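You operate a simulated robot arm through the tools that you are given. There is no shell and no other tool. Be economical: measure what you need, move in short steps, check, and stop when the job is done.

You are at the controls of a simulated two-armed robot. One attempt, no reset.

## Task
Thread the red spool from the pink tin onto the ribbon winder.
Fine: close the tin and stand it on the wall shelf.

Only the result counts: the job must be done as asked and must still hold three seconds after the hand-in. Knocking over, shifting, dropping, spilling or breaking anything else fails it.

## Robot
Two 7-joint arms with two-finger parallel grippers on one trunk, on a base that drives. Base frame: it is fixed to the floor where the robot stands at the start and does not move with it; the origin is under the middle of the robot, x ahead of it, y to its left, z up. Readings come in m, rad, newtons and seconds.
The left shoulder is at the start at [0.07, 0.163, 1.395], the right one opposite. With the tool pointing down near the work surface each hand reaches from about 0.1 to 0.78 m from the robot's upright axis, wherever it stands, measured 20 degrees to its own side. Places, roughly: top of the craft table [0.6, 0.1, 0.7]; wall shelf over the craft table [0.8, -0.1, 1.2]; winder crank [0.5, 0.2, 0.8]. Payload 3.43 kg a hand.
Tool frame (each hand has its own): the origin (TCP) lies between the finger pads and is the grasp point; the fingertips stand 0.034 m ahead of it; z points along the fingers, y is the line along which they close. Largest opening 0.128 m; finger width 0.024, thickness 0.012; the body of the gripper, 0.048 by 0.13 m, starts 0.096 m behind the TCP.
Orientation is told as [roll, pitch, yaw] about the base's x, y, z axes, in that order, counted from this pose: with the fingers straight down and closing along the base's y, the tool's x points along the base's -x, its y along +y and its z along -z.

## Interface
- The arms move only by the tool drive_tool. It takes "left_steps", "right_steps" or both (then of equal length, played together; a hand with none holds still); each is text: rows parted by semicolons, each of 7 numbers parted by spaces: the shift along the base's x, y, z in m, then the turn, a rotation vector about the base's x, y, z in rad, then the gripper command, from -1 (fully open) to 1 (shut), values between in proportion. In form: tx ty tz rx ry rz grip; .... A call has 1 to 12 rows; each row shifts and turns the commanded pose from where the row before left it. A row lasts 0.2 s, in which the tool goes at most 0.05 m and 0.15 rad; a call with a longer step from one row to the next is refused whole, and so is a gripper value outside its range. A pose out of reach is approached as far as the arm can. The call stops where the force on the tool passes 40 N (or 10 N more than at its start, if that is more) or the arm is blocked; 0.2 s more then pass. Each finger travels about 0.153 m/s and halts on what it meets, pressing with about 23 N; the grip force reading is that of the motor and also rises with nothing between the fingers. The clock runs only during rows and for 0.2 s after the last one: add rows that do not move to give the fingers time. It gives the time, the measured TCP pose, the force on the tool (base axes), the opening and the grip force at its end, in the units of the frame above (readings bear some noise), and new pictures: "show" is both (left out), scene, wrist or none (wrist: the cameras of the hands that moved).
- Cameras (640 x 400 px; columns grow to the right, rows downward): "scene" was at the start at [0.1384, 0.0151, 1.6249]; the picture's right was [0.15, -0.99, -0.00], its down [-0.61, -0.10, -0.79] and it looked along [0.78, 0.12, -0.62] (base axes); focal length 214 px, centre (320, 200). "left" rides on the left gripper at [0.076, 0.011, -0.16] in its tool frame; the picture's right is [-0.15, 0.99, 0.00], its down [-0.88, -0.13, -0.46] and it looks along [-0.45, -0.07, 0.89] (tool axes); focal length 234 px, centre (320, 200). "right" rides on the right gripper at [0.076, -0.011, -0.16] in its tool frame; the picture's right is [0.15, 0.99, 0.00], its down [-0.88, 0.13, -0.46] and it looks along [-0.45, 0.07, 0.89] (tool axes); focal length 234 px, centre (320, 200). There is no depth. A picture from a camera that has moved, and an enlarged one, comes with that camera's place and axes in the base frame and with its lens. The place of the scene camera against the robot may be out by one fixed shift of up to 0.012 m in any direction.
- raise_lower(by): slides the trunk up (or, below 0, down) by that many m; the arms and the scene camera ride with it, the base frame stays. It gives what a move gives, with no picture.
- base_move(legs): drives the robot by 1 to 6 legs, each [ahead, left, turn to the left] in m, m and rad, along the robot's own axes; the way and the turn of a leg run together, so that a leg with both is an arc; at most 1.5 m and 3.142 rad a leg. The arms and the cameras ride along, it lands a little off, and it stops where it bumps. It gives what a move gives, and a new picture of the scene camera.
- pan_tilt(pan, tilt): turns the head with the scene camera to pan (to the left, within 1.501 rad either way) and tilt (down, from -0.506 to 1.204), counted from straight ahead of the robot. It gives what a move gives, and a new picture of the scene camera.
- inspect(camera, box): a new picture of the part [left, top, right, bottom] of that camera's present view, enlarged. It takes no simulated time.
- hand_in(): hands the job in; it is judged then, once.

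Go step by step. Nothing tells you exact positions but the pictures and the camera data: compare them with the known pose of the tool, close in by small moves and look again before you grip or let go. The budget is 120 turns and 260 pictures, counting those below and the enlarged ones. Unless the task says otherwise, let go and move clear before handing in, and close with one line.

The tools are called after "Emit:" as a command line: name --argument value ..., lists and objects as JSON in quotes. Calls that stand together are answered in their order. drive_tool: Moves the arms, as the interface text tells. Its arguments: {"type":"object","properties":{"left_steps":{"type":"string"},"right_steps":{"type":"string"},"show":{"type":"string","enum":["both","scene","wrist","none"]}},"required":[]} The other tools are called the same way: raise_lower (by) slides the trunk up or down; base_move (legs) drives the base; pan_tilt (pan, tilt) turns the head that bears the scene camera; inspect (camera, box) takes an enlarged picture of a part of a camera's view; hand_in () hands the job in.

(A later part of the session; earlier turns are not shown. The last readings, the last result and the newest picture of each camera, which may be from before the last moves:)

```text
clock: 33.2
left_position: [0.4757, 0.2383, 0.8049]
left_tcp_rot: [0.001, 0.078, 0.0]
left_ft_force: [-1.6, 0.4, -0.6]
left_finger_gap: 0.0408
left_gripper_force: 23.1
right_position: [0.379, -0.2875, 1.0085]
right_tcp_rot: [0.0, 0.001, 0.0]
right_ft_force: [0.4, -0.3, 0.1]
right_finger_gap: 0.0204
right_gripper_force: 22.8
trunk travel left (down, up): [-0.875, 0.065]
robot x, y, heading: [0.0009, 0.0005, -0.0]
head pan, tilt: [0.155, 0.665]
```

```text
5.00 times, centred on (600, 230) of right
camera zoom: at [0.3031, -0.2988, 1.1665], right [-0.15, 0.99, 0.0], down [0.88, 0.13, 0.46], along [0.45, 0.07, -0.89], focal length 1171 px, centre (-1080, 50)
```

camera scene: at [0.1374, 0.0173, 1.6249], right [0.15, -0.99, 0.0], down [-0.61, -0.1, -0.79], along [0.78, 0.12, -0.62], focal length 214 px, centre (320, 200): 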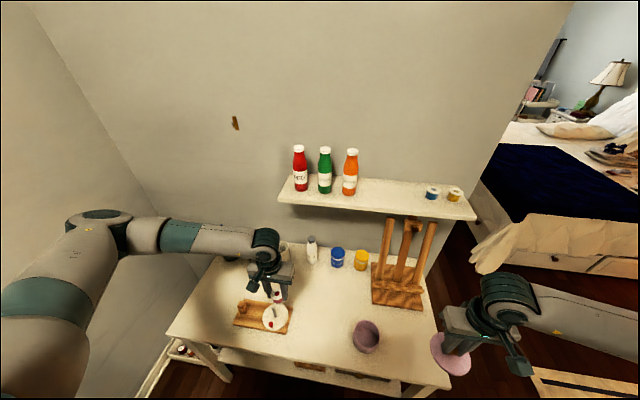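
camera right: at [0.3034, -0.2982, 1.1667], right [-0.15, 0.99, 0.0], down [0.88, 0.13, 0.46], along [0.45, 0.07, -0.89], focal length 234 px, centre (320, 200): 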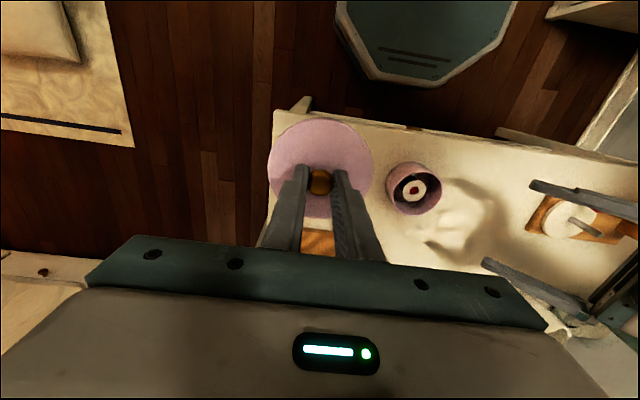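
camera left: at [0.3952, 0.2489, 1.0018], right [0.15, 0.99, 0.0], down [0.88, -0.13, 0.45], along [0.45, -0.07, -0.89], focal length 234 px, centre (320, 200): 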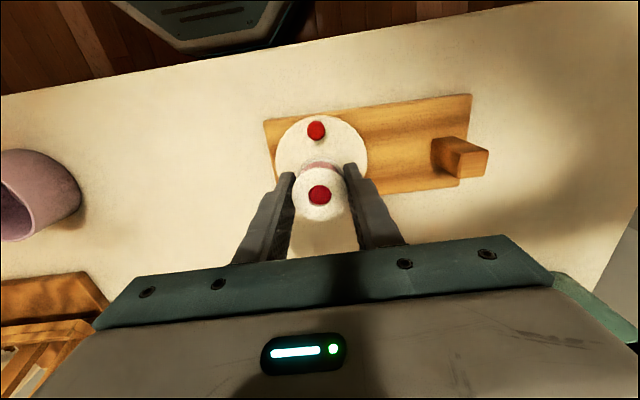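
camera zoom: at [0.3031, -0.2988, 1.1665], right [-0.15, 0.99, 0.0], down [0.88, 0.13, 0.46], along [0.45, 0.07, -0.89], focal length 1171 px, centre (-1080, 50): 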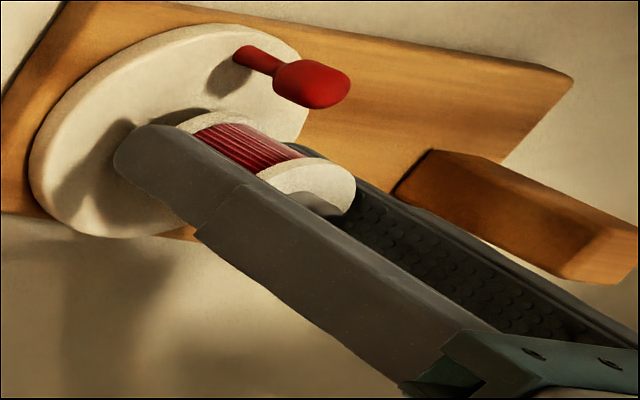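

The spindle tip shows through the hole, so the spool is threaded. I'll lower 4 mm more, open gently and look.

Emit:
drive_tool --left_steps "0 0 -0.004 0 0 0 1;0 0 0 0 0 0 0.3;0 0 0 0 0 0 0.15;0 0 0 0 0 0 0;0 0 0 0 0 0 0" --show "none"

Emit:
inspect --camera "left" --box '[270, 105, 370, 230]'

Emit:
inspect --camera "right" --box '[560, 190, 640, 270]'

```text
clock: 34.4
left_position: [0.4757, 0.2397, 0.8012]
left_tcp_rot: [0.001, 0.079, -0.001]
left_ft_force: [-0.1, -0.2, 0.3]
left_finger_gap: 0.0641
left_gripper_force: 0.0
right_position: [0.3793, -0.2876, 1.0082]
right_tcp_rot: [0.001, 0.001, 0.001]
right_ft_force: [0.9, -0.4, -0.2]
right_finger_gap: 0.0202
right_gripper_force: 23.1
trunk travel left (down, up): [-0.875, 0.065]
robot x, y, heading: [-0.0005, 0.0013, 0.001]
head pan, tilt: [0.155, 0.665]
```

```text
3.20 times, centred on (320, 168) of left
camera zoom: at [0.4123, 0.2511, 0.9665], right [0.15, 0.99, -0.01], down [0.91, -0.13, 0.39], along [0.38, -0.07, -0.92], focal length 749 px, centre (320, 304)
```

zoom: 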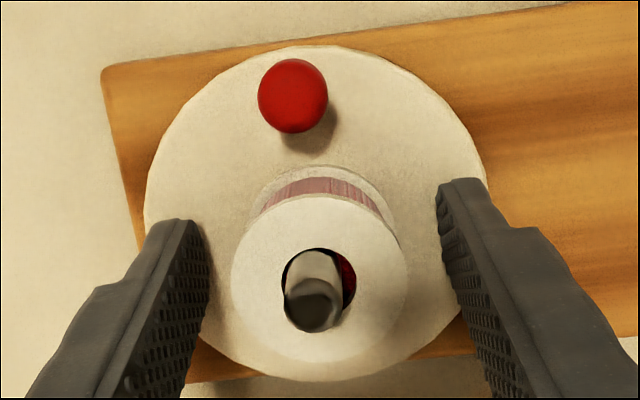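

```text
5.00 times, centred on (600, 230) of right
camera zoom: at [0.3033, -0.2988, 1.1665], right [-0.15, 0.99, 0.0], down [0.88, 0.13, 0.46], along [0.45, 0.07, -0.89], focal length 1171 px, centre (-1080, 50)
```

zoom: 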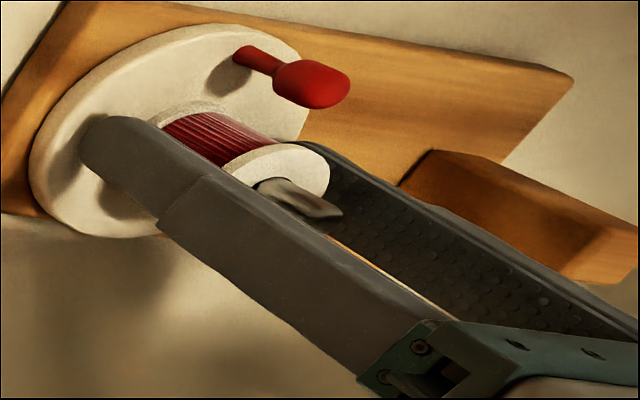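

The spool has dropped down the spindle onto the disc. I'll withdraw the left hand upward and to the left.

Emit:
drive_tool --left_steps "0 0 0.02 0 0 0 0;0 0 0.03 0 0 0 0;0 0 0.04 0 -0.04 0 0;0 0 0.04 0 -0.039 0 0;0 0 0.04 0 0 0 0;0 0.04 0.03 0 0 0 0;-0.02 0.04 0.02 0 0 0 0;-0.02 0.04 0 0 0 0 0"

Emit:
inspect --camera "scene" --box '[230, 270, 400, 370]'

Emit:
inspect --camera "right" --box '[370, 140, 470, 230]'

```text
clock: 36.2
left_position: [0.4336, 0.3605, 1.0228]
left_tcp_rot: [-0.002, -0.002, -0.002]
left_ft_force: [-0.1, 0.3, 0.6]
left_finger_gap: 0.0644
left_gripper_force: 0.2
right_position: [0.377, -0.2867, 1.008]
right_tcp_rot: [0.001, -0.002, 0.0]
right_ft_force: [-0.7, 0.9, -1.1]
right_finger_gap: 0.0203
right_gripper_force: 23.4
trunk travel left (down, up): [-0.875, 0.065]
robot x, y, heading: [0.003, -0.0007, 0.0]
head pan, tilt: [0.155, 0.665]
camera scene: at [0.1364, 0.0161, 1.625], right [0.15, -0.99, 0.0], down [-0.61, -0.1, -0.79], along [0.78, 0.12, -0.62], focal length 214 px, centre (320, 200)
camera left: at [0.3577, 0.3718, 1.1816], right [0.15, 0.99, 0.0], down [0.88, -0.13, 0.46], along [0.45, -0.07, -0.89], focal length 234 px, centre (320, 200)
```

scene: 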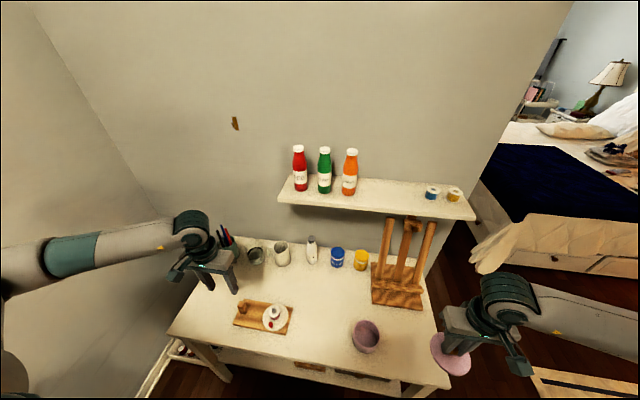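
left: 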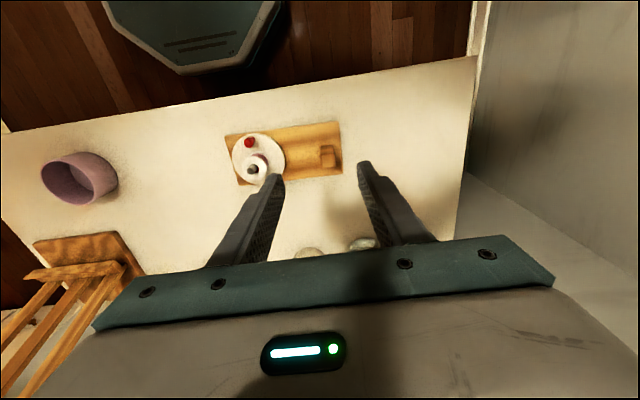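

```text
3.76 times, centred on (315, 320) of scene
camera zoom: at [0.1364, 0.0161, 1.625], right [0.15, -0.99, 0.0], down [-0.61, -0.1, -0.79], along [0.78, 0.12, -0.62], focal length 807 px, centre (339, -252)
```

zoom: 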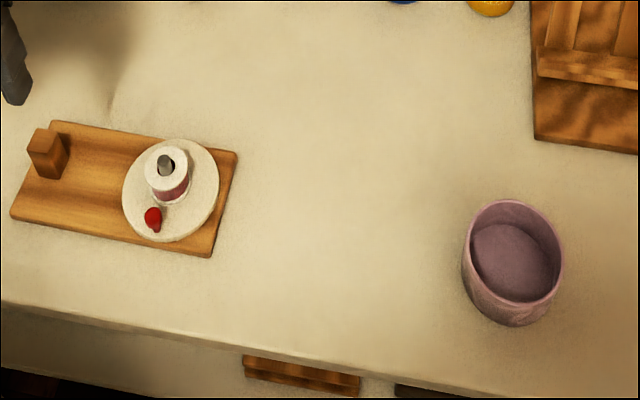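

```text
4.44 times, centred on (420, 185) of right
camera zoom: at [0.3017, -0.2982, 1.1671], right [-0.15, 0.99, 0.0], down [0.88, 0.13, 0.46], along [0.45, 0.07, -0.89], focal length 1041 px, centre (-124, 267)
```

zoom: 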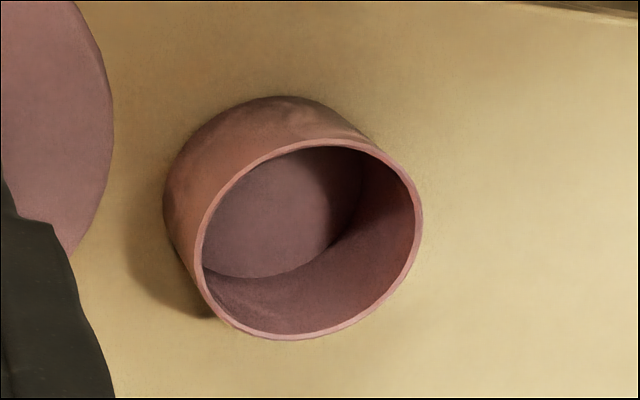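

The spool sits on the winder. Now I'll bring the lid back over the tin by retracing the commands exactly, stopping about 4 cm above the seat.

Emit:
drive_tool --right_steps "0 0.04 0 0 0 0 1;0.02 0.04 0 0 0 0 1;0.02 0.04 0 0 0 0 1;0.02 0.035 0 0 0 0 1;0.02 0.03 -0.01 0 0 0 1;0 0 -0.04 0 0 0 1;0 0 -0.04 0 0 0 1;0 0 -0.04 0 0 0 1;0 0 0 0 0 0 1"

Emit:
inspect --camera "scene" --box '[340, 300, 400, 360]'

Emit:
inspect --camera "right" --box '[240, 90, 400, 230]'

Emit:
inspect --camera "left" --box '[0, 100, 160, 240]'

```text
clock: 38.2
left_position: [0.435, 0.3592, 1.0224]
left_tcp_rot: [0.0, -0.001, 0.0]
left_ft_force: [0.3, -0.1, 0.2]
left_finger_gap: 0.0638
left_gripper_force: 0.1
right_position: [0.4591, -0.103, 0.8781]
right_tcp_rot: [-0.001, -0.001, 0.001]
right_ft_force: [0.3, 0.0, -0.8]
right_finger_gap: 0.02
right_gripper_force: 23.3
trunk travel left (down, up): [-0.875, 0.065]
robot x, y, heading: [-0.0015, -0.0003, -0.001]
head pan, tilt: [0.155, 0.665]
camera scene: at [0.138, 0.0147, 1.6249], right [0.15, -0.99, 0.0], down [-0.61, -0.1, -0.79], along [0.78, 0.12, -0.62], focal length 214 px, centre (320, 200)
camera right: at [0.3834, -0.1141, 1.0364], right [-0.15, 0.99, 0.0], down [0.88, 0.13, 0.46], along [0.45, 0.07, -0.89], focal length 234 px, centre (320, 200)
```

scene: 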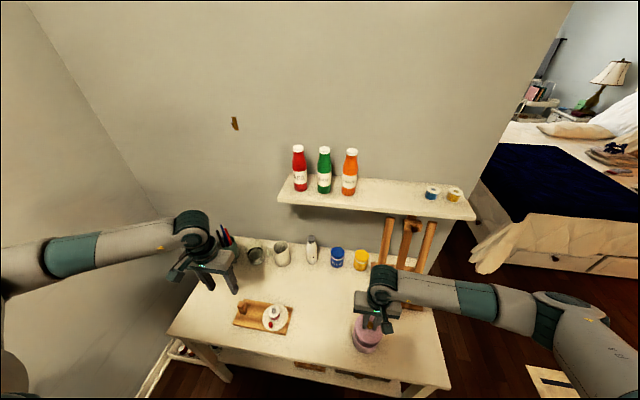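
right: 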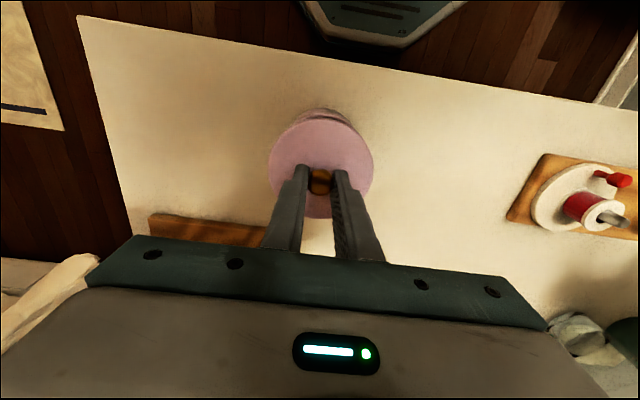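

```text
6.67 times, centred on (370, 330) of scene
camera zoom: at [0.138, 0.0147, 1.6249], right [0.15, -0.99, 0.0], down [-0.61, -0.1, -0.79], along [0.78, 0.12, -0.62], focal length 1430 px, centre (-13, -667)
```

zoom: 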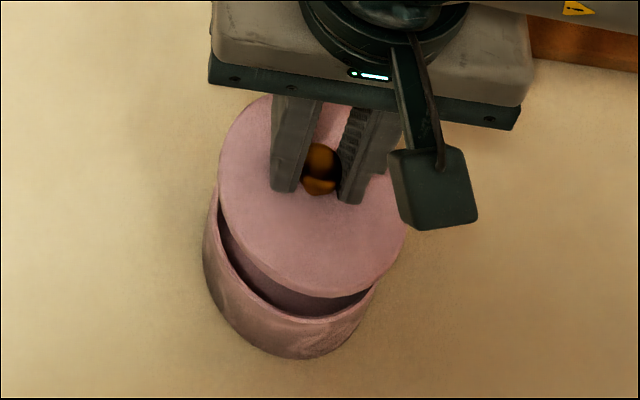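

```text
2.86 times, centred on (320, 160) of right
camera zoom: at [0.3834, -0.1141, 1.0364], right [-0.15, 0.99, 0.0], down [0.88, 0.13, 0.46], along [0.45, 0.07, -0.89], focal length 669 px, centre (320, 314)
```

zoom: 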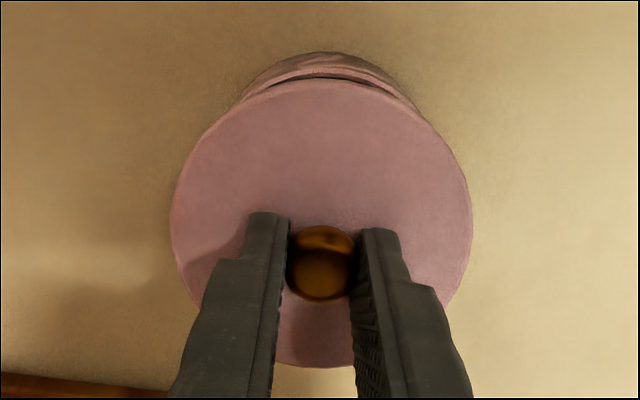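

```text
2.86 times, centred on (80, 170) of left
camera zoom: at [0.3589, 0.3708, 1.1813], right [0.15, 0.99, 0.0], down [0.88, -0.13, 0.46], along [0.45, -0.07, -0.89], focal length 669 px, centre (1006, 286)
```

zoom: 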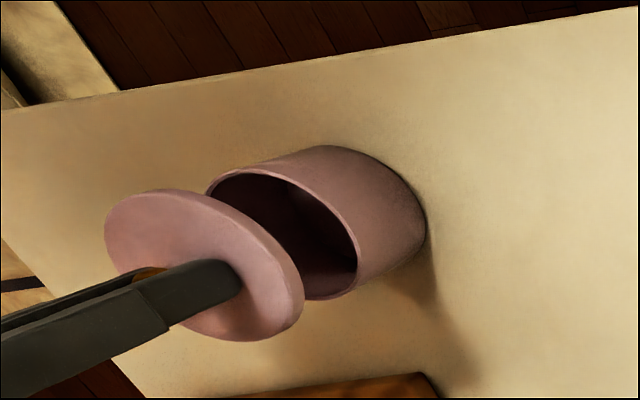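

Compared with the rim, the lid looks about 3 mm too far to -y. I'll shift +2 mm and lower to just above the rim for a finer comparison.

Emit:
drive_tool --right_steps "0 0.002 -0.012 0 0 0 1;0 0 -0.012 0 0 0 1;0 0 0 0 0 0 1" --show "none"

Emit:
inspect --camera "scene" --box '[345, 310, 390, 355]'

Emit:
inspect --camera "right" --box '[260, 100, 380, 220]'

Emit:
inspect --camera "left" --box '[10, 120, 130, 220]'

```text
clock: 39.0
left_position: [0.4347, 0.3602, 1.0208]
left_tcp_rot: [-0.001, 0.0, -0.001]
left_ft_force: [0.3, 0.3, -0.1]
left_finger_gap: 0.0638
left_gripper_force: 0.1
right_position: [0.4595, -0.0981, 0.8545]
right_tcp_rot: [0.0, 0.0, 0.0]
right_ft_force: [-0.1, 0.1, -1.3]
right_finger_gap: 0.0197
right_gripper_force: 23.1
trunk travel left (down, up): [-0.875, 0.065]
robot x, y, heading: [0.0023, -0.0023, 0.003]
head pan, tilt: [0.155, 0.665]
```

```text
8.89 times, centred on (368, 332) of scene
camera zoom: at [0.1383, 0.0153, 1.6249], right [0.15, -0.99, 0.0], down [-0.61, -0.1, -0.79], along [0.78, 0.12, -0.62], focal length 1906 px, centre (-102, -978)
```

zoom: 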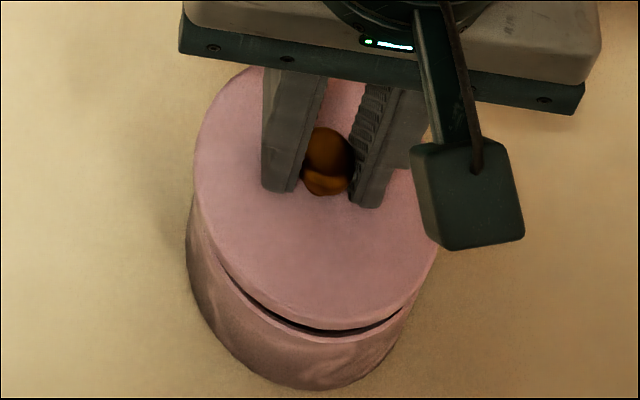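

```text
3.33 times, centred on (320, 160) of right
camera zoom: at [0.384, -0.1113, 1.0124], right [-0.15, 0.99, 0.0], down [0.88, 0.13, 0.46], along [0.45, 0.07, -0.89], focal length 781 px, centre (320, 333)
```

zoom: 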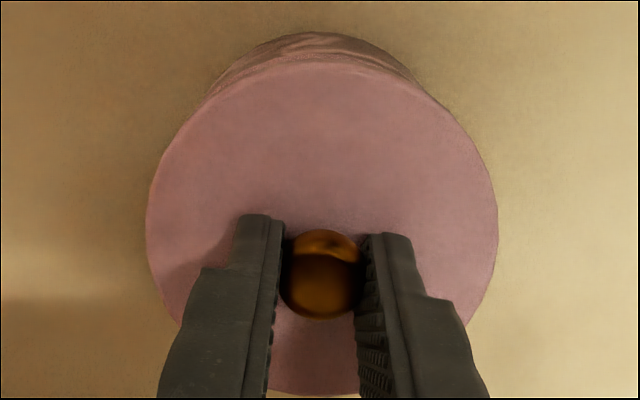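

```text
4.00 times, centred on (70, 170) of left
camera zoom: at [0.3591, 0.3712, 1.1811], right [0.15, 0.99, 0.0], down [0.88, -0.13, 0.46], along [0.45, -0.07, -0.89], focal length 937 px, centre (1320, 320)
```

zoom: 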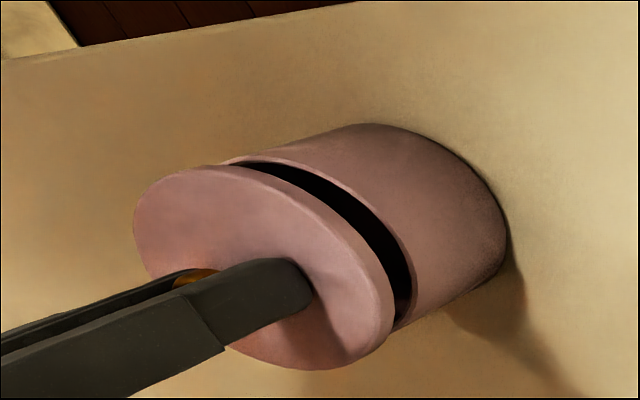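

The lid looks centred over the rim in all three views. I'll lower it onto the tin and press a little.

Emit:
drive_tool --right_steps "0 0 -0.006 0 0 0 1;0 0 -0.005 0 0 0 1;0 0 -0.004 0 0 0 1;0 0 -0.003 0 0 0 1;0 0 0 0 0 0 1" --show "none"

Emit:
inspect --camera "left" --box '[10, 120, 130, 220]'

Emit:
inspect --camera "scene" --box '[345, 310, 390, 355]'

```text
clock: 40.2
left_position: [0.4336, 0.3592, 1.0221]
left_tcp_rot: [0.0, -0.002, -0.001]
left_ft_force: [0.6, 0.3, 0.2]
left_finger_gap: 0.0638
left_gripper_force: 0.0
right_position: [0.4594, -0.099, 0.8372]
right_tcp_rot: [-0.001, -0.002, 0.0]
right_ft_force: [0.7, -3.3, 17.9]
right_finger_gap: 0.0203
right_gripper_force: 23.3
trunk travel left (down, up): [-0.875, 0.065]
robot x, y, heading: [0.0004, -0.0004, 0.003]
head pan, tilt: [0.155, 0.665]
```

```text
4.00 times, centred on (70, 170) of left
camera zoom: at [0.3583, 0.3711, 1.1817], right [0.15, 0.99, 0.0], down [0.88, -0.13, 0.46], along [0.45, -0.07, -0.89], focal length 937 px, centre (1320, 320)
```

zoom: 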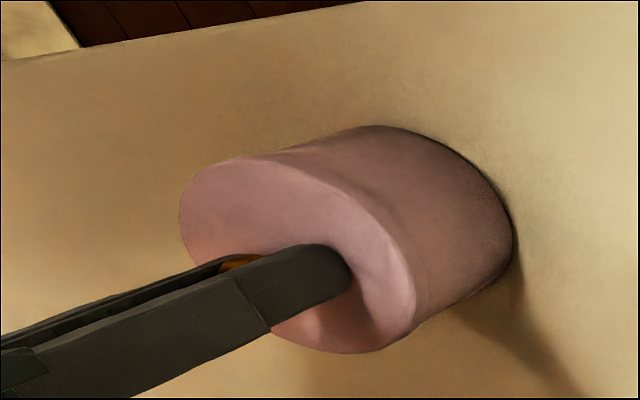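

```text
8.89 times, centred on (368, 332) of scene
camera zoom: at [0.1371, 0.0152, 1.6253], right [0.15, -0.99, 0.0], down [-0.61, -0.1, -0.79], along [0.78, 0.12, -0.62], focal length 1906 px, centre (-102, -978)
```

zoom: 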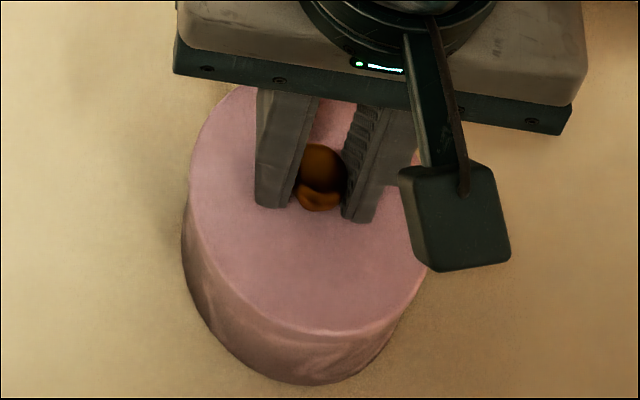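

The lid is down flush with 18 N on it. I'll press 2 mm more to seat it firmly, then test-lift slowly by the knob.

Emit:
drive_tool --right_steps "0 0 -0.002 0 0 0 1;0 0 0 0 0 0 1;0 0 0.003 0 0 0 1;0 0 0.006 0 0 0 1;0 0 0.012 0 0 0 1;0 0 0.02 0 0 0 1;0 0 0.03 0 0 0 1;0 0 0 0 0 0 1" --show "none"

Emit:
inspect --camera "left" --box '[0, 110, 150, 230]'

Emit:
inspect --camera "scene" --box '[335, 290, 395, 350]'

```text
clock: 42.0
left_position: [0.4362, 0.3593, 1.0218]
left_tcp_rot: [0.001, 0.0, -0.001]
left_ft_force: [-0.4, 0.1, 1.0]
left_finger_gap: 0.0639
left_gripper_force: 0.1
right_position: [0.4591, -0.0989, 0.9067]
right_tcp_rot: [0.0, 0.0, 0.0]
right_ft_force: [-0.9, 0.0, -1.2]
right_finger_gap: 0.0202
right_gripper_force: 23.0
trunk travel left (down, up): [-0.875, 0.065]
robot x, y, heading: [-0.0007, -0.0043, 0.001]
head pan, tilt: [0.155, 0.665]
```

```text
3.33 times, centred on (75, 170) of left
camera zoom: at [0.3592, 0.3711, 1.1811], right [0.15, 0.99, 0.0], down [0.88, -0.13, 0.46], along [0.45, -0.07, -0.89], focal length 781 px, centre (1137, 300)
```

zoom: 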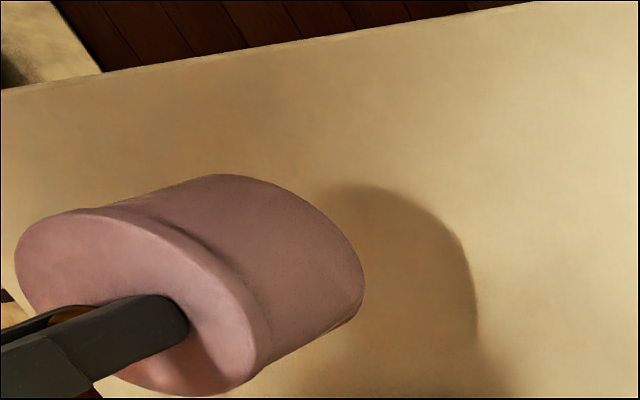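

```text
6.67 times, centred on (365, 320) of scene
camera zoom: at [0.1384, 0.0151, 1.6248], right [0.15, -0.99, 0.0], down [-0.61, -0.1, -0.79], along [0.78, 0.12, -0.62], focal length 1430 px, centre (20, -600)
```

zoom: 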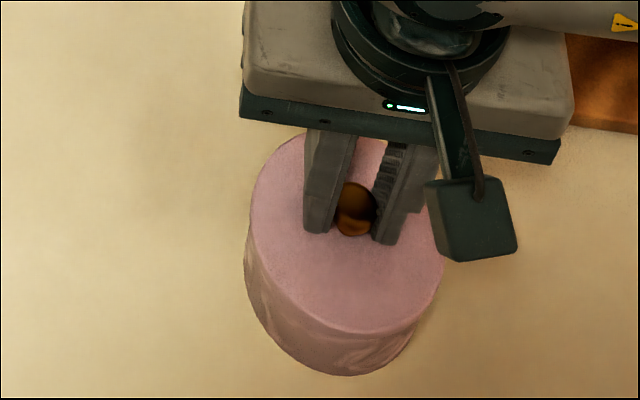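

The closed tin comes up as one. I'll raise it straight up to above shelf height.

Emit:
drive_tool --right_steps "0 0 0.03 0 0 0 1;0 0 0.04 0 0 0 1;0 0 0.042 0 0 0 1;0 0 0.042 0 0 0 1;0 0 0.042 0 0 0 1;0 0 0.042 0 0 0 1;0 0 0.042 0 0 0 1;0 0 0.042 0 0 0 1;0 0 0.042 0 0 0 1;0 0 0.042 0 0 0 1;0 0 0.042 0 0 0 1;0 0 0.03 0 0 0 1"

```text
clock: 44.6
left_position: [0.4345, 0.3604, 1.0219]
left_tcp_rot: [0.001, -0.002, 0.0]
left_ft_force: [-0.4, 1.5, 1.0]
left_finger_gap: 0.0642
left_gripper_force: 0.1
right_position: [0.4591, -0.0998, 1.3847]
right_tcp_rot: [0.0, -0.001, 0.001]
right_ft_force: [-0.7, 0.2, -0.6]
right_finger_gap: 0.0203
right_gripper_force: 23.2
trunk travel left (down, up): [-0.875, 0.065]
robot x, y, heading: [0.0023, -0.0011, 0.001]
head pan, tilt: [0.155, 0.665]
camera scene: at [0.1374, 0.0154, 1.6249], right [0.15, -0.99, 0.0], down [-0.61, -0.1, -0.79], along [0.78, 0.12, -0.62], focal length 214 px, centre (320, 200)
camera right: at [0.3837, -0.1109, 1.5427], right [-0.15, 0.99, 0.0], down [0.88, 0.13, 0.46], along [0.45, 0.07, -0.89], focal length 234 px, centre (320, 200)
```

scene: 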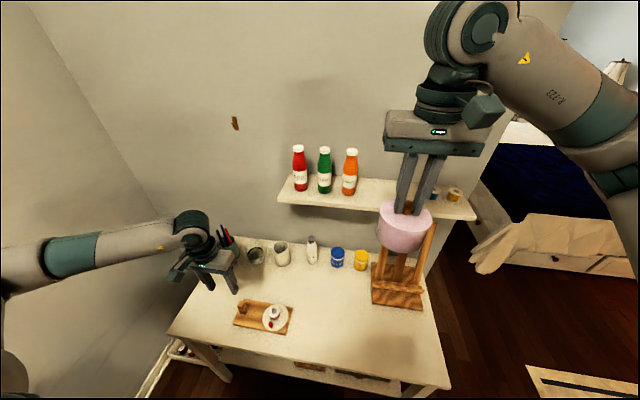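
right: 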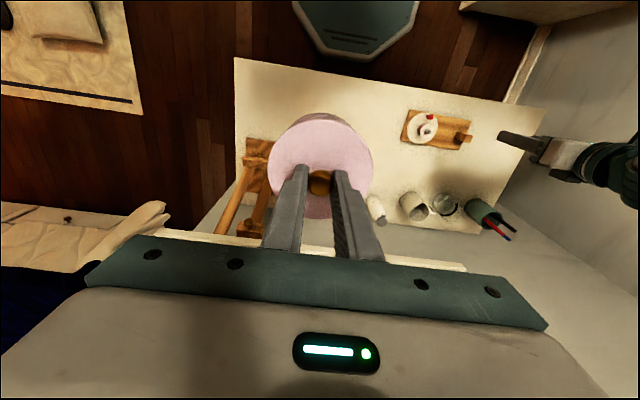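

The tin's bottom is now at about z 1.288. Before moving in, I'll look closer at the shelf to fix its height and front edge.

Emit:
inspect --camera "right" --box '[130, 200, 480, 280]'

Emit:
inspect --camera "scene" --box '[270, 140, 490, 270]'

Emit:
inspect --camera "left" --box '[0, 180, 320, 330]'

```text
1.83 times, centred on (305, 240) of right
camera zoom: at [0.3837, -0.1109, 1.5427], right [-0.15, 0.99, 0.0], down [0.88, 0.13, 0.46], along [0.45, 0.07, -0.89], focal length 428 px, centre (347, 127)
```

zoom: 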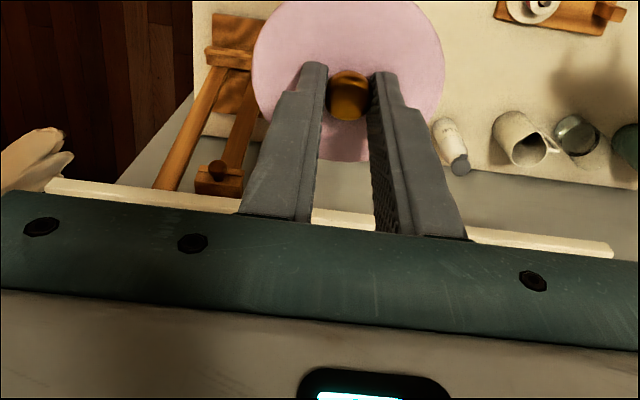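

```text
2.91 times, centred on (380, 205) of scene
camera zoom: at [0.1374, 0.0154, 1.6249], right [0.15, -0.99, 0.0], down [-0.61, -0.1, -0.79], along [0.78, 0.12, -0.62], focal length 624 px, centre (146, 186)
```

zoom: 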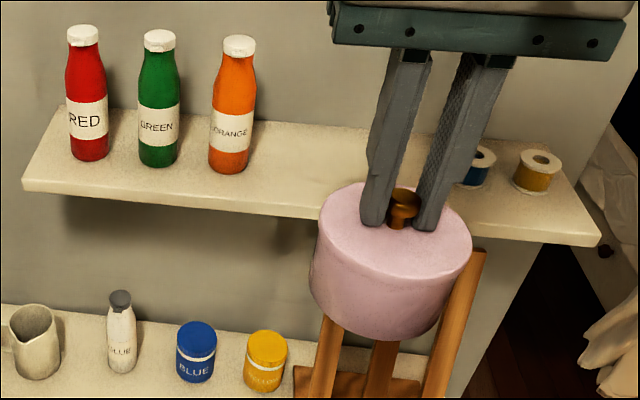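

```text
2.00 times, centred on (160, 255) of left
camera zoom: at [0.3585, 0.3713, 1.1812], right [0.15, 0.99, 0.0], down [0.88, -0.13, 0.46], along [0.45, -0.07, -0.89], focal length 468 px, centre (640, 90)
```

zoom: 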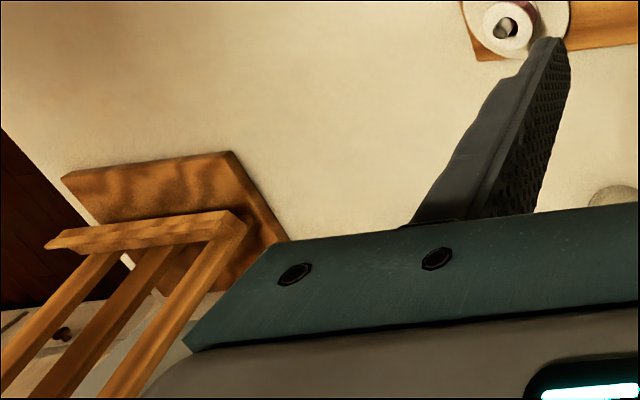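

Using two cameras, the shelf top is at z of about 1.17, with its front edge at x of about 0.69 and the wall near 0.86. The free gap is around y -0.13, between the orange bottle (y about 0.01) and the blue spool (y about -0.28). I'll move the tin forward above the shelf.

Emit:
drive_tool --right_steps "0.015 -0.004 0 0 0 0 1;0.03 -0.004 0 0 0 0 1;0.035 -0.004 0 0 0 0 1;0.035 -0.004 0 0 0 0 1;0.035 -0.004 0 0 0 0 1;0.035 -0.004 0 0 0 0 1;0.035 -0.003 0 0 0 0 1;0.035 -0.003 0 0 0 0 1;0.025 0 0 0 0 0 1;0.01 0 0 0 0 0 1;0 0 0 0 0 0 1"

Emit:
inspect --camera "scene" --box '[270, 90, 490, 250]'

```text
clock: 47.0
left_position: [0.4357, 0.3597, 1.0217]
left_tcp_rot: [0.0, 0.0, -0.002]
left_ft_force: [0.0, -0.5, 0.1]
left_finger_gap: 0.0643
left_gripper_force: 0.0
right_position: [0.7489, -0.1287, 1.3822]
right_tcp_rot: [0.0, 0.001, 0.0]
right_ft_force: [-1.2, -0.2, -1.3]
right_finger_gap: 0.0201
right_gripper_force: 22.6
trunk travel left (down, up): [-0.875, 0.065]
robot x, y, heading: [-0.0013, 0.0024, -0.001]
head pan, tilt: [0.155, 0.665]
camera scene: at [0.1385, 0.0148, 1.6249], right [0.15, -0.99, 0.0], down [-0.61, -0.1, -0.79], along [0.78, 0.12, -0.62], focal length 214 px, centre (320, 200)
camera right: at [0.6744, -0.1415, 1.5412], right [-0.15, 0.99, 0.0], down [0.88, 0.13, 0.46], along [0.45, 0.07, -0.89], focal length 234 px, centre (320, 200)
```

scene: 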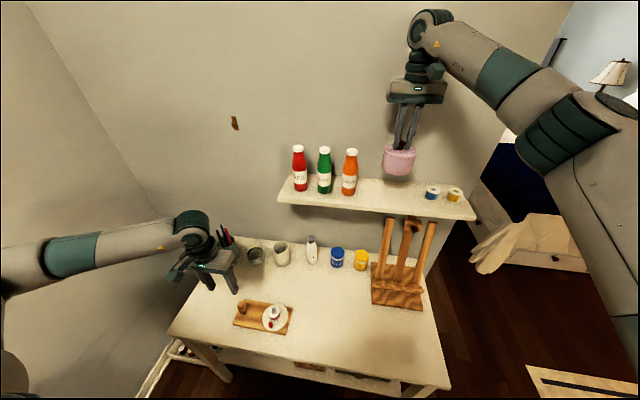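
right: 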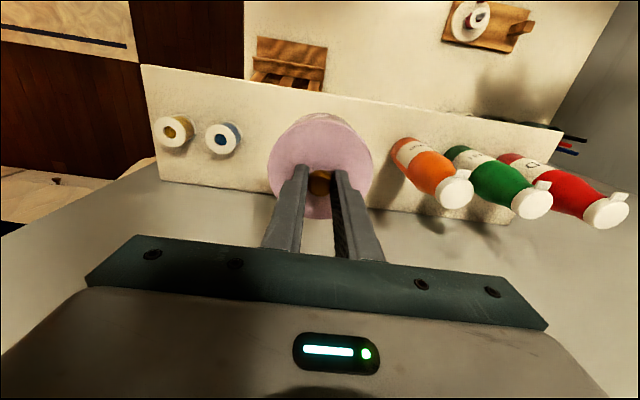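

```text
2.50 times, centred on (380, 170) of scene
camera zoom: at [0.1385, 0.0148, 1.6249], right [0.15, -0.99, 0.0], down [-0.61, -0.1, -0.79], along [0.78, 0.12, -0.62], focal length 536 px, centre (170, 275)
```

zoom: 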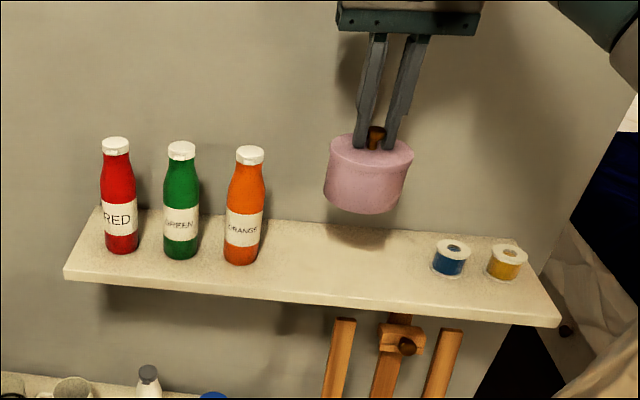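

The tin hangs over the shelf, whose front edge is at x of about 0.69 and back at about 0.86. I'll move 15 mm deeper and lower to about 1 cm above the surface.

Emit:
drive_tool --right_steps "0.015 0 0 0 0 0 1;0 0 -0.02 0 0 0 1;0 0 -0.025 0 0 0 1;0 0 -0.025 0 0 0 1;0 0 -0.015 0 0 0 1;0 0 -0.01 0 0 0 1;0 0 0 0 0 0 1"

Emit:
inspect --camera "scene" --box '[330, 130, 450, 230]'

Emit:
inspect --camera "right" --box '[200, 50, 480, 230]'

```text
clock: 48.6
left_position: [0.4362, 0.3592, 1.0221]
left_tcp_rot: [0.0, 0.001, 0.0]
left_ft_force: [0.6, -0.4, -1.1]
left_finger_gap: 0.064
left_gripper_force: 0.0
right_position: [0.765, -0.1293, 1.2881]
right_tcp_rot: [0.0, 0.0, -0.001]
right_ft_force: [-0.5, 0.0, -1.7]
right_finger_gap: 0.0202
right_gripper_force: 23.3
trunk travel left (down, up): [-0.875, 0.065]
robot x, y, heading: [-0.0029, -0.004, 0.004]
head pan, tilt: [0.155, 0.665]
camera scene: at [0.1387, 0.0156, 1.6248], right [0.15, -0.99, 0.0], down [-0.61, -0.1, -0.79], along [0.78, 0.12, -0.62], focal length 214 px, centre (320, 200)
camera right: at [0.6897, -0.1408, 1.4461], right [-0.15, 0.99, 0.0], down [0.88, 0.13, 0.46], along [0.45, 0.07, -0.89], focal length 234 px, centre (320, 200)
```

scene: 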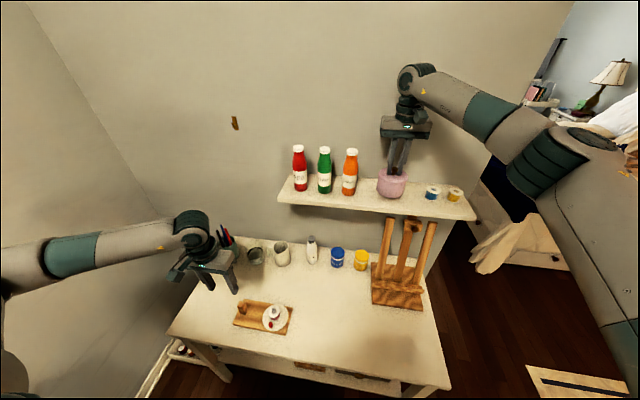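
right: 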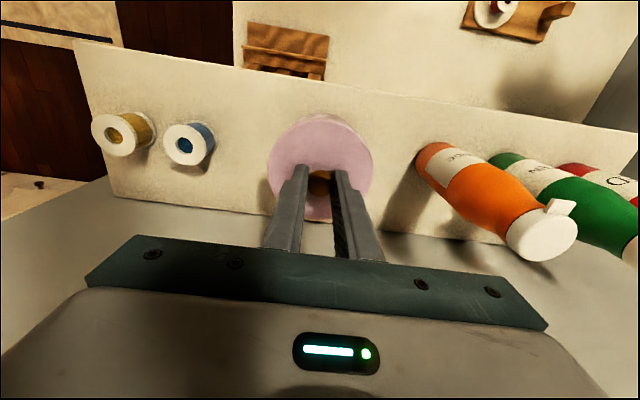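

```text
4.00 times, centred on (390, 180) of scene
camera zoom: at [0.1387, 0.0156, 1.6248], right [0.15, -0.99, 0.0], down [-0.61, -0.1, -0.79], along [0.78, 0.12, -0.62], focal length 858 px, centre (40, 280)
```

zoom: 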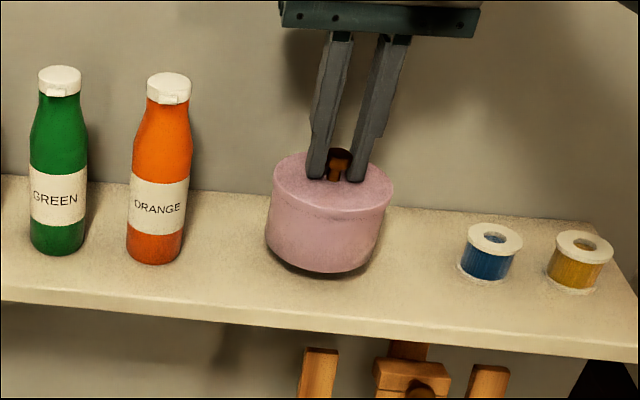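

```text
2.22 times, centred on (340, 140) of right
camera zoom: at [0.6897, -0.1408, 1.4461], right [-0.15, 0.99, 0.0], down [0.88, 0.13, 0.46], along [0.45, 0.07, -0.89], focal length 520 px, centre (276, 333)
```

zoom: 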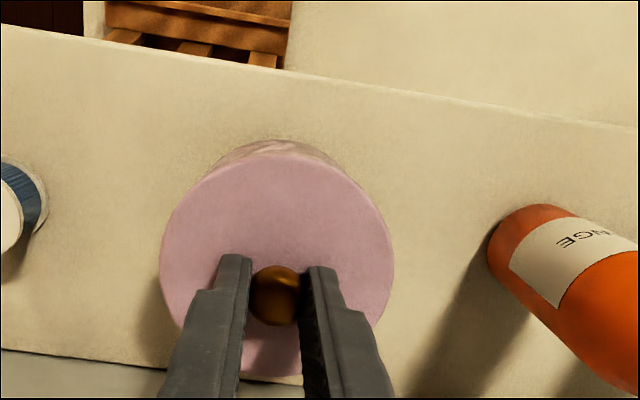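

The tin is well placed, about 1 cm above the shelf. I'll lower it slowly until I feel contact.

Emit:
drive_tool --right_steps "0 0 -0.003 0 0 0 1;0 0 -0.003 0 0 0 1;0 0 -0.003 0 0 0 1;0 0 0 0 0 0 1" --show "none"

Emit:
inspect --camera "scene" --box '[365, 150, 415, 210]'

```text
clock: 49.6
left_position: [0.4348, 0.3596, 1.0216]
left_tcp_rot: [0.001, 0.0, 0.001]
left_ft_force: [-0.8, -0.6, 0.1]
left_finger_gap: 0.0641
left_gripper_force: 0.1
right_position: [0.7643, -0.1295, 1.2781]
right_tcp_rot: [-0.002, 0.0, 0.001]
right_ft_force: [-0.3, -0.6, -1.6]
right_finger_gap: 0.02
right_gripper_force: 22.8
trunk travel left (down, up): [-0.875, 0.065]
robot x, y, heading: [-0.0038, 0.0, 0.001]
head pan, tilt: [0.155, 0.665]
```

```text
6.67 times, centred on (390, 180) of scene
camera zoom: at [0.1387, 0.0151, 1.6248], right [0.15, -0.99, 0.0], down [-0.61, -0.1, -0.79], along [0.78, 0.12, -0.62], focal length 1430 px, centre (-147, 333)
```

zoom: 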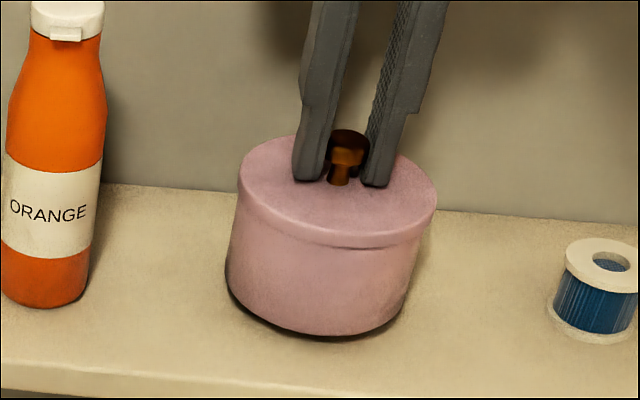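

It's nearly down. I'll carry on in 2 mm steps.

Emit:
drive_tool --right_steps "0 0 -0.002 0 0 0 1;0 0 -0.002 0 0 0 1;0 0 -0.002 0 0 0 1;0 0 -0.001 0 0 0 1;0 0 0 0 0 0 1" --show "none"

Emit:
inspect --camera "scene" --box '[365, 150, 415, 210]'

```text
clock: 50.8
left_position: [0.4348, 0.359, 1.0217]
left_tcp_rot: [0.001, -0.001, 0.0]
left_ft_force: [-0.4, -0.1, 0.0]
left_finger_gap: 0.0638
left_gripper_force: 0.0
right_position: [0.7641, -0.1286, 1.2723]
right_tcp_rot: [0.001, -0.001, -0.001]
right_ft_force: [0.1, 0.7, -0.9]
right_finger_gap: 0.0201
right_gripper_force: 22.3
trunk travel left (down, up): [-0.875, 0.065]
robot x, y, heading: [0.0017, -0.0008, -0.001]
head pan, tilt: [0.155, 0.665]
```

```text
6.67 times, centred on (390, 180) of scene
camera zoom: at [0.1387, 0.0152, 1.6248], right [0.15, -0.99, 0.0], down [-0.61, -0.1, -0.79], along [0.78, 0.12, -0.62], focal length 1430 px, centre (-147, 333)
```

zoom: 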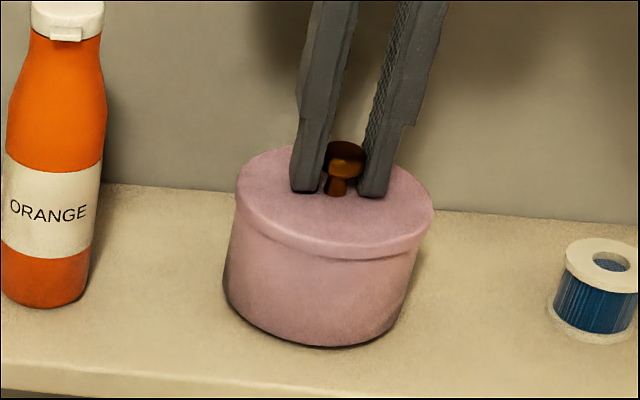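

Still a hair off, so I'll keep going in 1–2 mm steps.

Emit:
drive_tool --right_steps "0 0 -0.002 0 0 0 1;0 0 -0.001 0 0 0 1;0 0 -0.001 0 0 0 1;0 0 0 0 0 0 1" --show "none"

Emit:
inspect --camera "scene" --box '[365, 150, 415, 210]'

```text
clock: 51.8
left_position: [0.4357, 0.3591, 1.0221]
left_tcp_rot: [0.0, 0.001, 0.002]
left_ft_force: [-0.7, 0.4, 0.2]
left_finger_gap: 0.0641
left_gripper_force: 0.0
right_position: [0.7645, -0.1284, 1.2682]
right_tcp_rot: [0.0, -0.001, 0.0]
right_ft_force: [1.1, -0.3, -1.4]
right_finger_gap: 0.0201
right_gripper_force: 23.1
trunk travel left (down, up): [-0.875, 0.065]
robot x, y, heading: [-0.0027, 0.0012, -0.004]
head pan, tilt: [0.155, 0.665]
```

```text
6.67 times, centred on (390, 180) of scene
camera zoom: at [0.1387, 0.0152, 1.6248], right [0.15, -0.99, 0.0], down [-0.61, -0.1, -0.79], along [0.78, 0.12, -0.62], focal length 1430 px, centre (-147, 333)
```

zoom: 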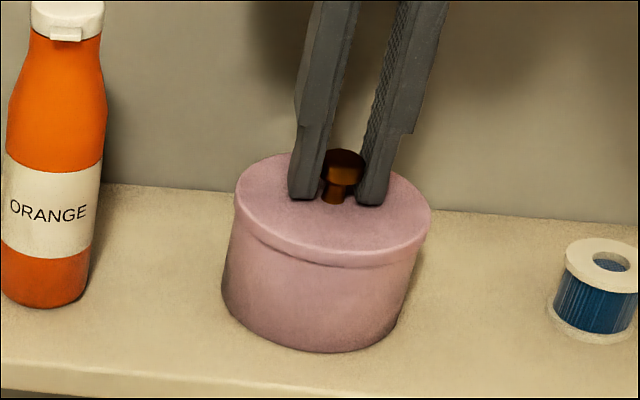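

Emit:
drive_tool --right_steps "0 0 -0.001 0 0 0 1;0 0 -0.001 0 0 0 1;0 0 -0.001 0 0 0 1;0 0 0 0 0 0 1" --show "none"

Emit:
inspect --camera "scene" --box '[365, 150, 415, 210]'

```text
clock: 52.8
left_position: [0.4344, 0.3595, 1.0232]
left_tcp_rot: [-0.001, -0.004, 0.001]
left_ft_force: [0.3, -0.5, -0.1]
left_finger_gap: 0.0639
left_gripper_force: 0.2
right_position: [0.764, -0.1293, 1.2673]
right_tcp_rot: [-0.001, -0.002, 0.0]
right_ft_force: [6.0, -1.6, 15.9]
right_finger_gap: 0.02
right_gripper_force: 23.3
trunk travel left (down, up): [-0.875, 0.065]
robot x, y, heading: [-0.0016, -0.0005, 0.002]
head pan, tilt: [0.155, 0.665]
```

```text
6.67 times, centred on (390, 180) of scene
camera zoom: at [0.1373, 0.0154, 1.6251], right [0.15, -0.99, 0.0], down [-0.61, -0.1, -0.79], along [0.78, 0.12, -0.62], focal length 1430 px, centre (-147, 333)
```

zoom: 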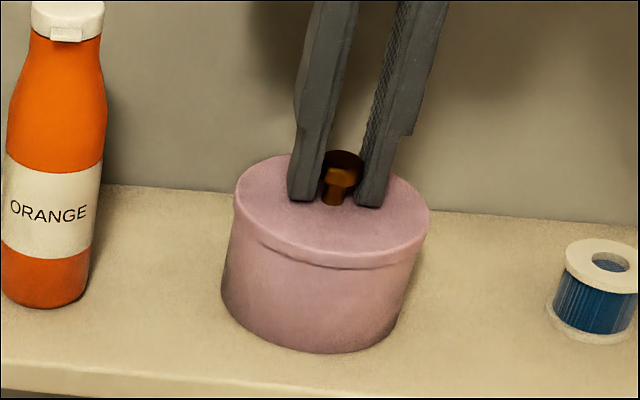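

The tin is on the shelf, pressed with 16 N and the lid flush. I'll ease the pressure, open the fingers and look before withdrawing.

Emit:
drive_tool --right_steps "0 0 0.0015 0 0 0 1;0 0 0 0 0 0 0.6;0 0 0 0 0 0 0.3;0 0 0 0 0 0 0.3" --show "none"

Emit:
inspect --camera "scene" --box '[365, 150, 415, 210]'

Emit:
inspect --camera "right" --box '[200, 50, 480, 230]'

```text
clock: 53.8
left_position: [0.434, 0.3601, 1.0225]
left_tcp_rot: [-0.001, -0.001, -0.001]
left_ft_force: [-0.3, -0.2, 0.2]
left_finger_gap: 0.0639
left_gripper_force: 0.1
right_position: [0.7637, -0.1286, 1.2677]
right_tcp_rot: [0.0, 0.001, -0.001]
right_ft_force: [0.2, 0.3, 8.8]
right_finger_gap: 0.0422
right_gripper_force: 0.0
trunk travel left (down, up): [-0.875, 0.065]
robot x, y, heading: [-0.0018, -0.0025, 0.001]
head pan, tilt: [0.155, 0.665]
```

```text
6.67 times, centred on (390, 180) of scene
camera zoom: at [0.1367, 0.0156, 1.625], right [0.15, -0.99, 0.0], down [-0.61, -0.1, -0.79], along [0.78, 0.12, -0.62], focal length 1430 px, centre (-147, 333)
```

zoom: 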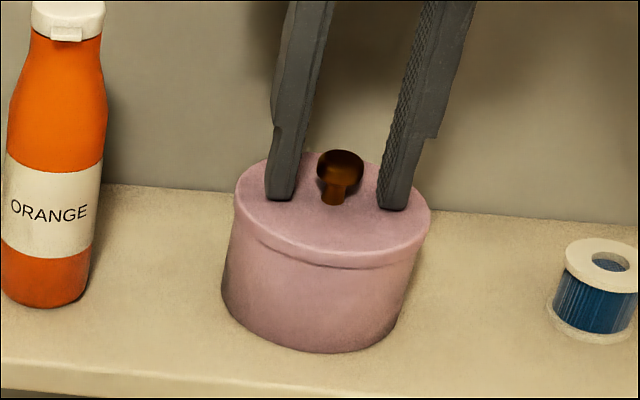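

```text
2.22 times, centred on (340, 140) of right
camera zoom: at [0.6875, -0.1405, 1.4259], right [-0.15, 0.99, 0.0], down [0.88, 0.13, 0.46], along [0.45, 0.07, -0.89], focal length 520 px, centre (276, 333)
```

zoom: 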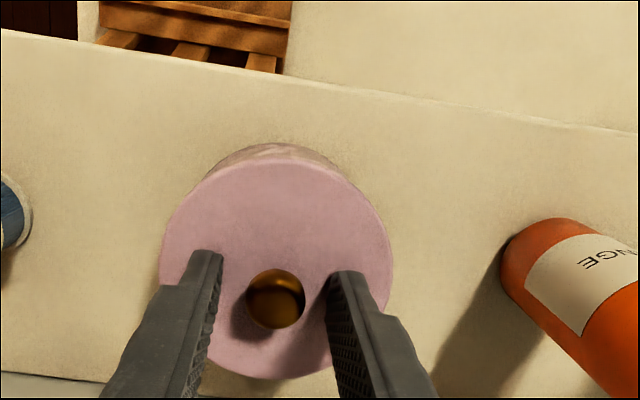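

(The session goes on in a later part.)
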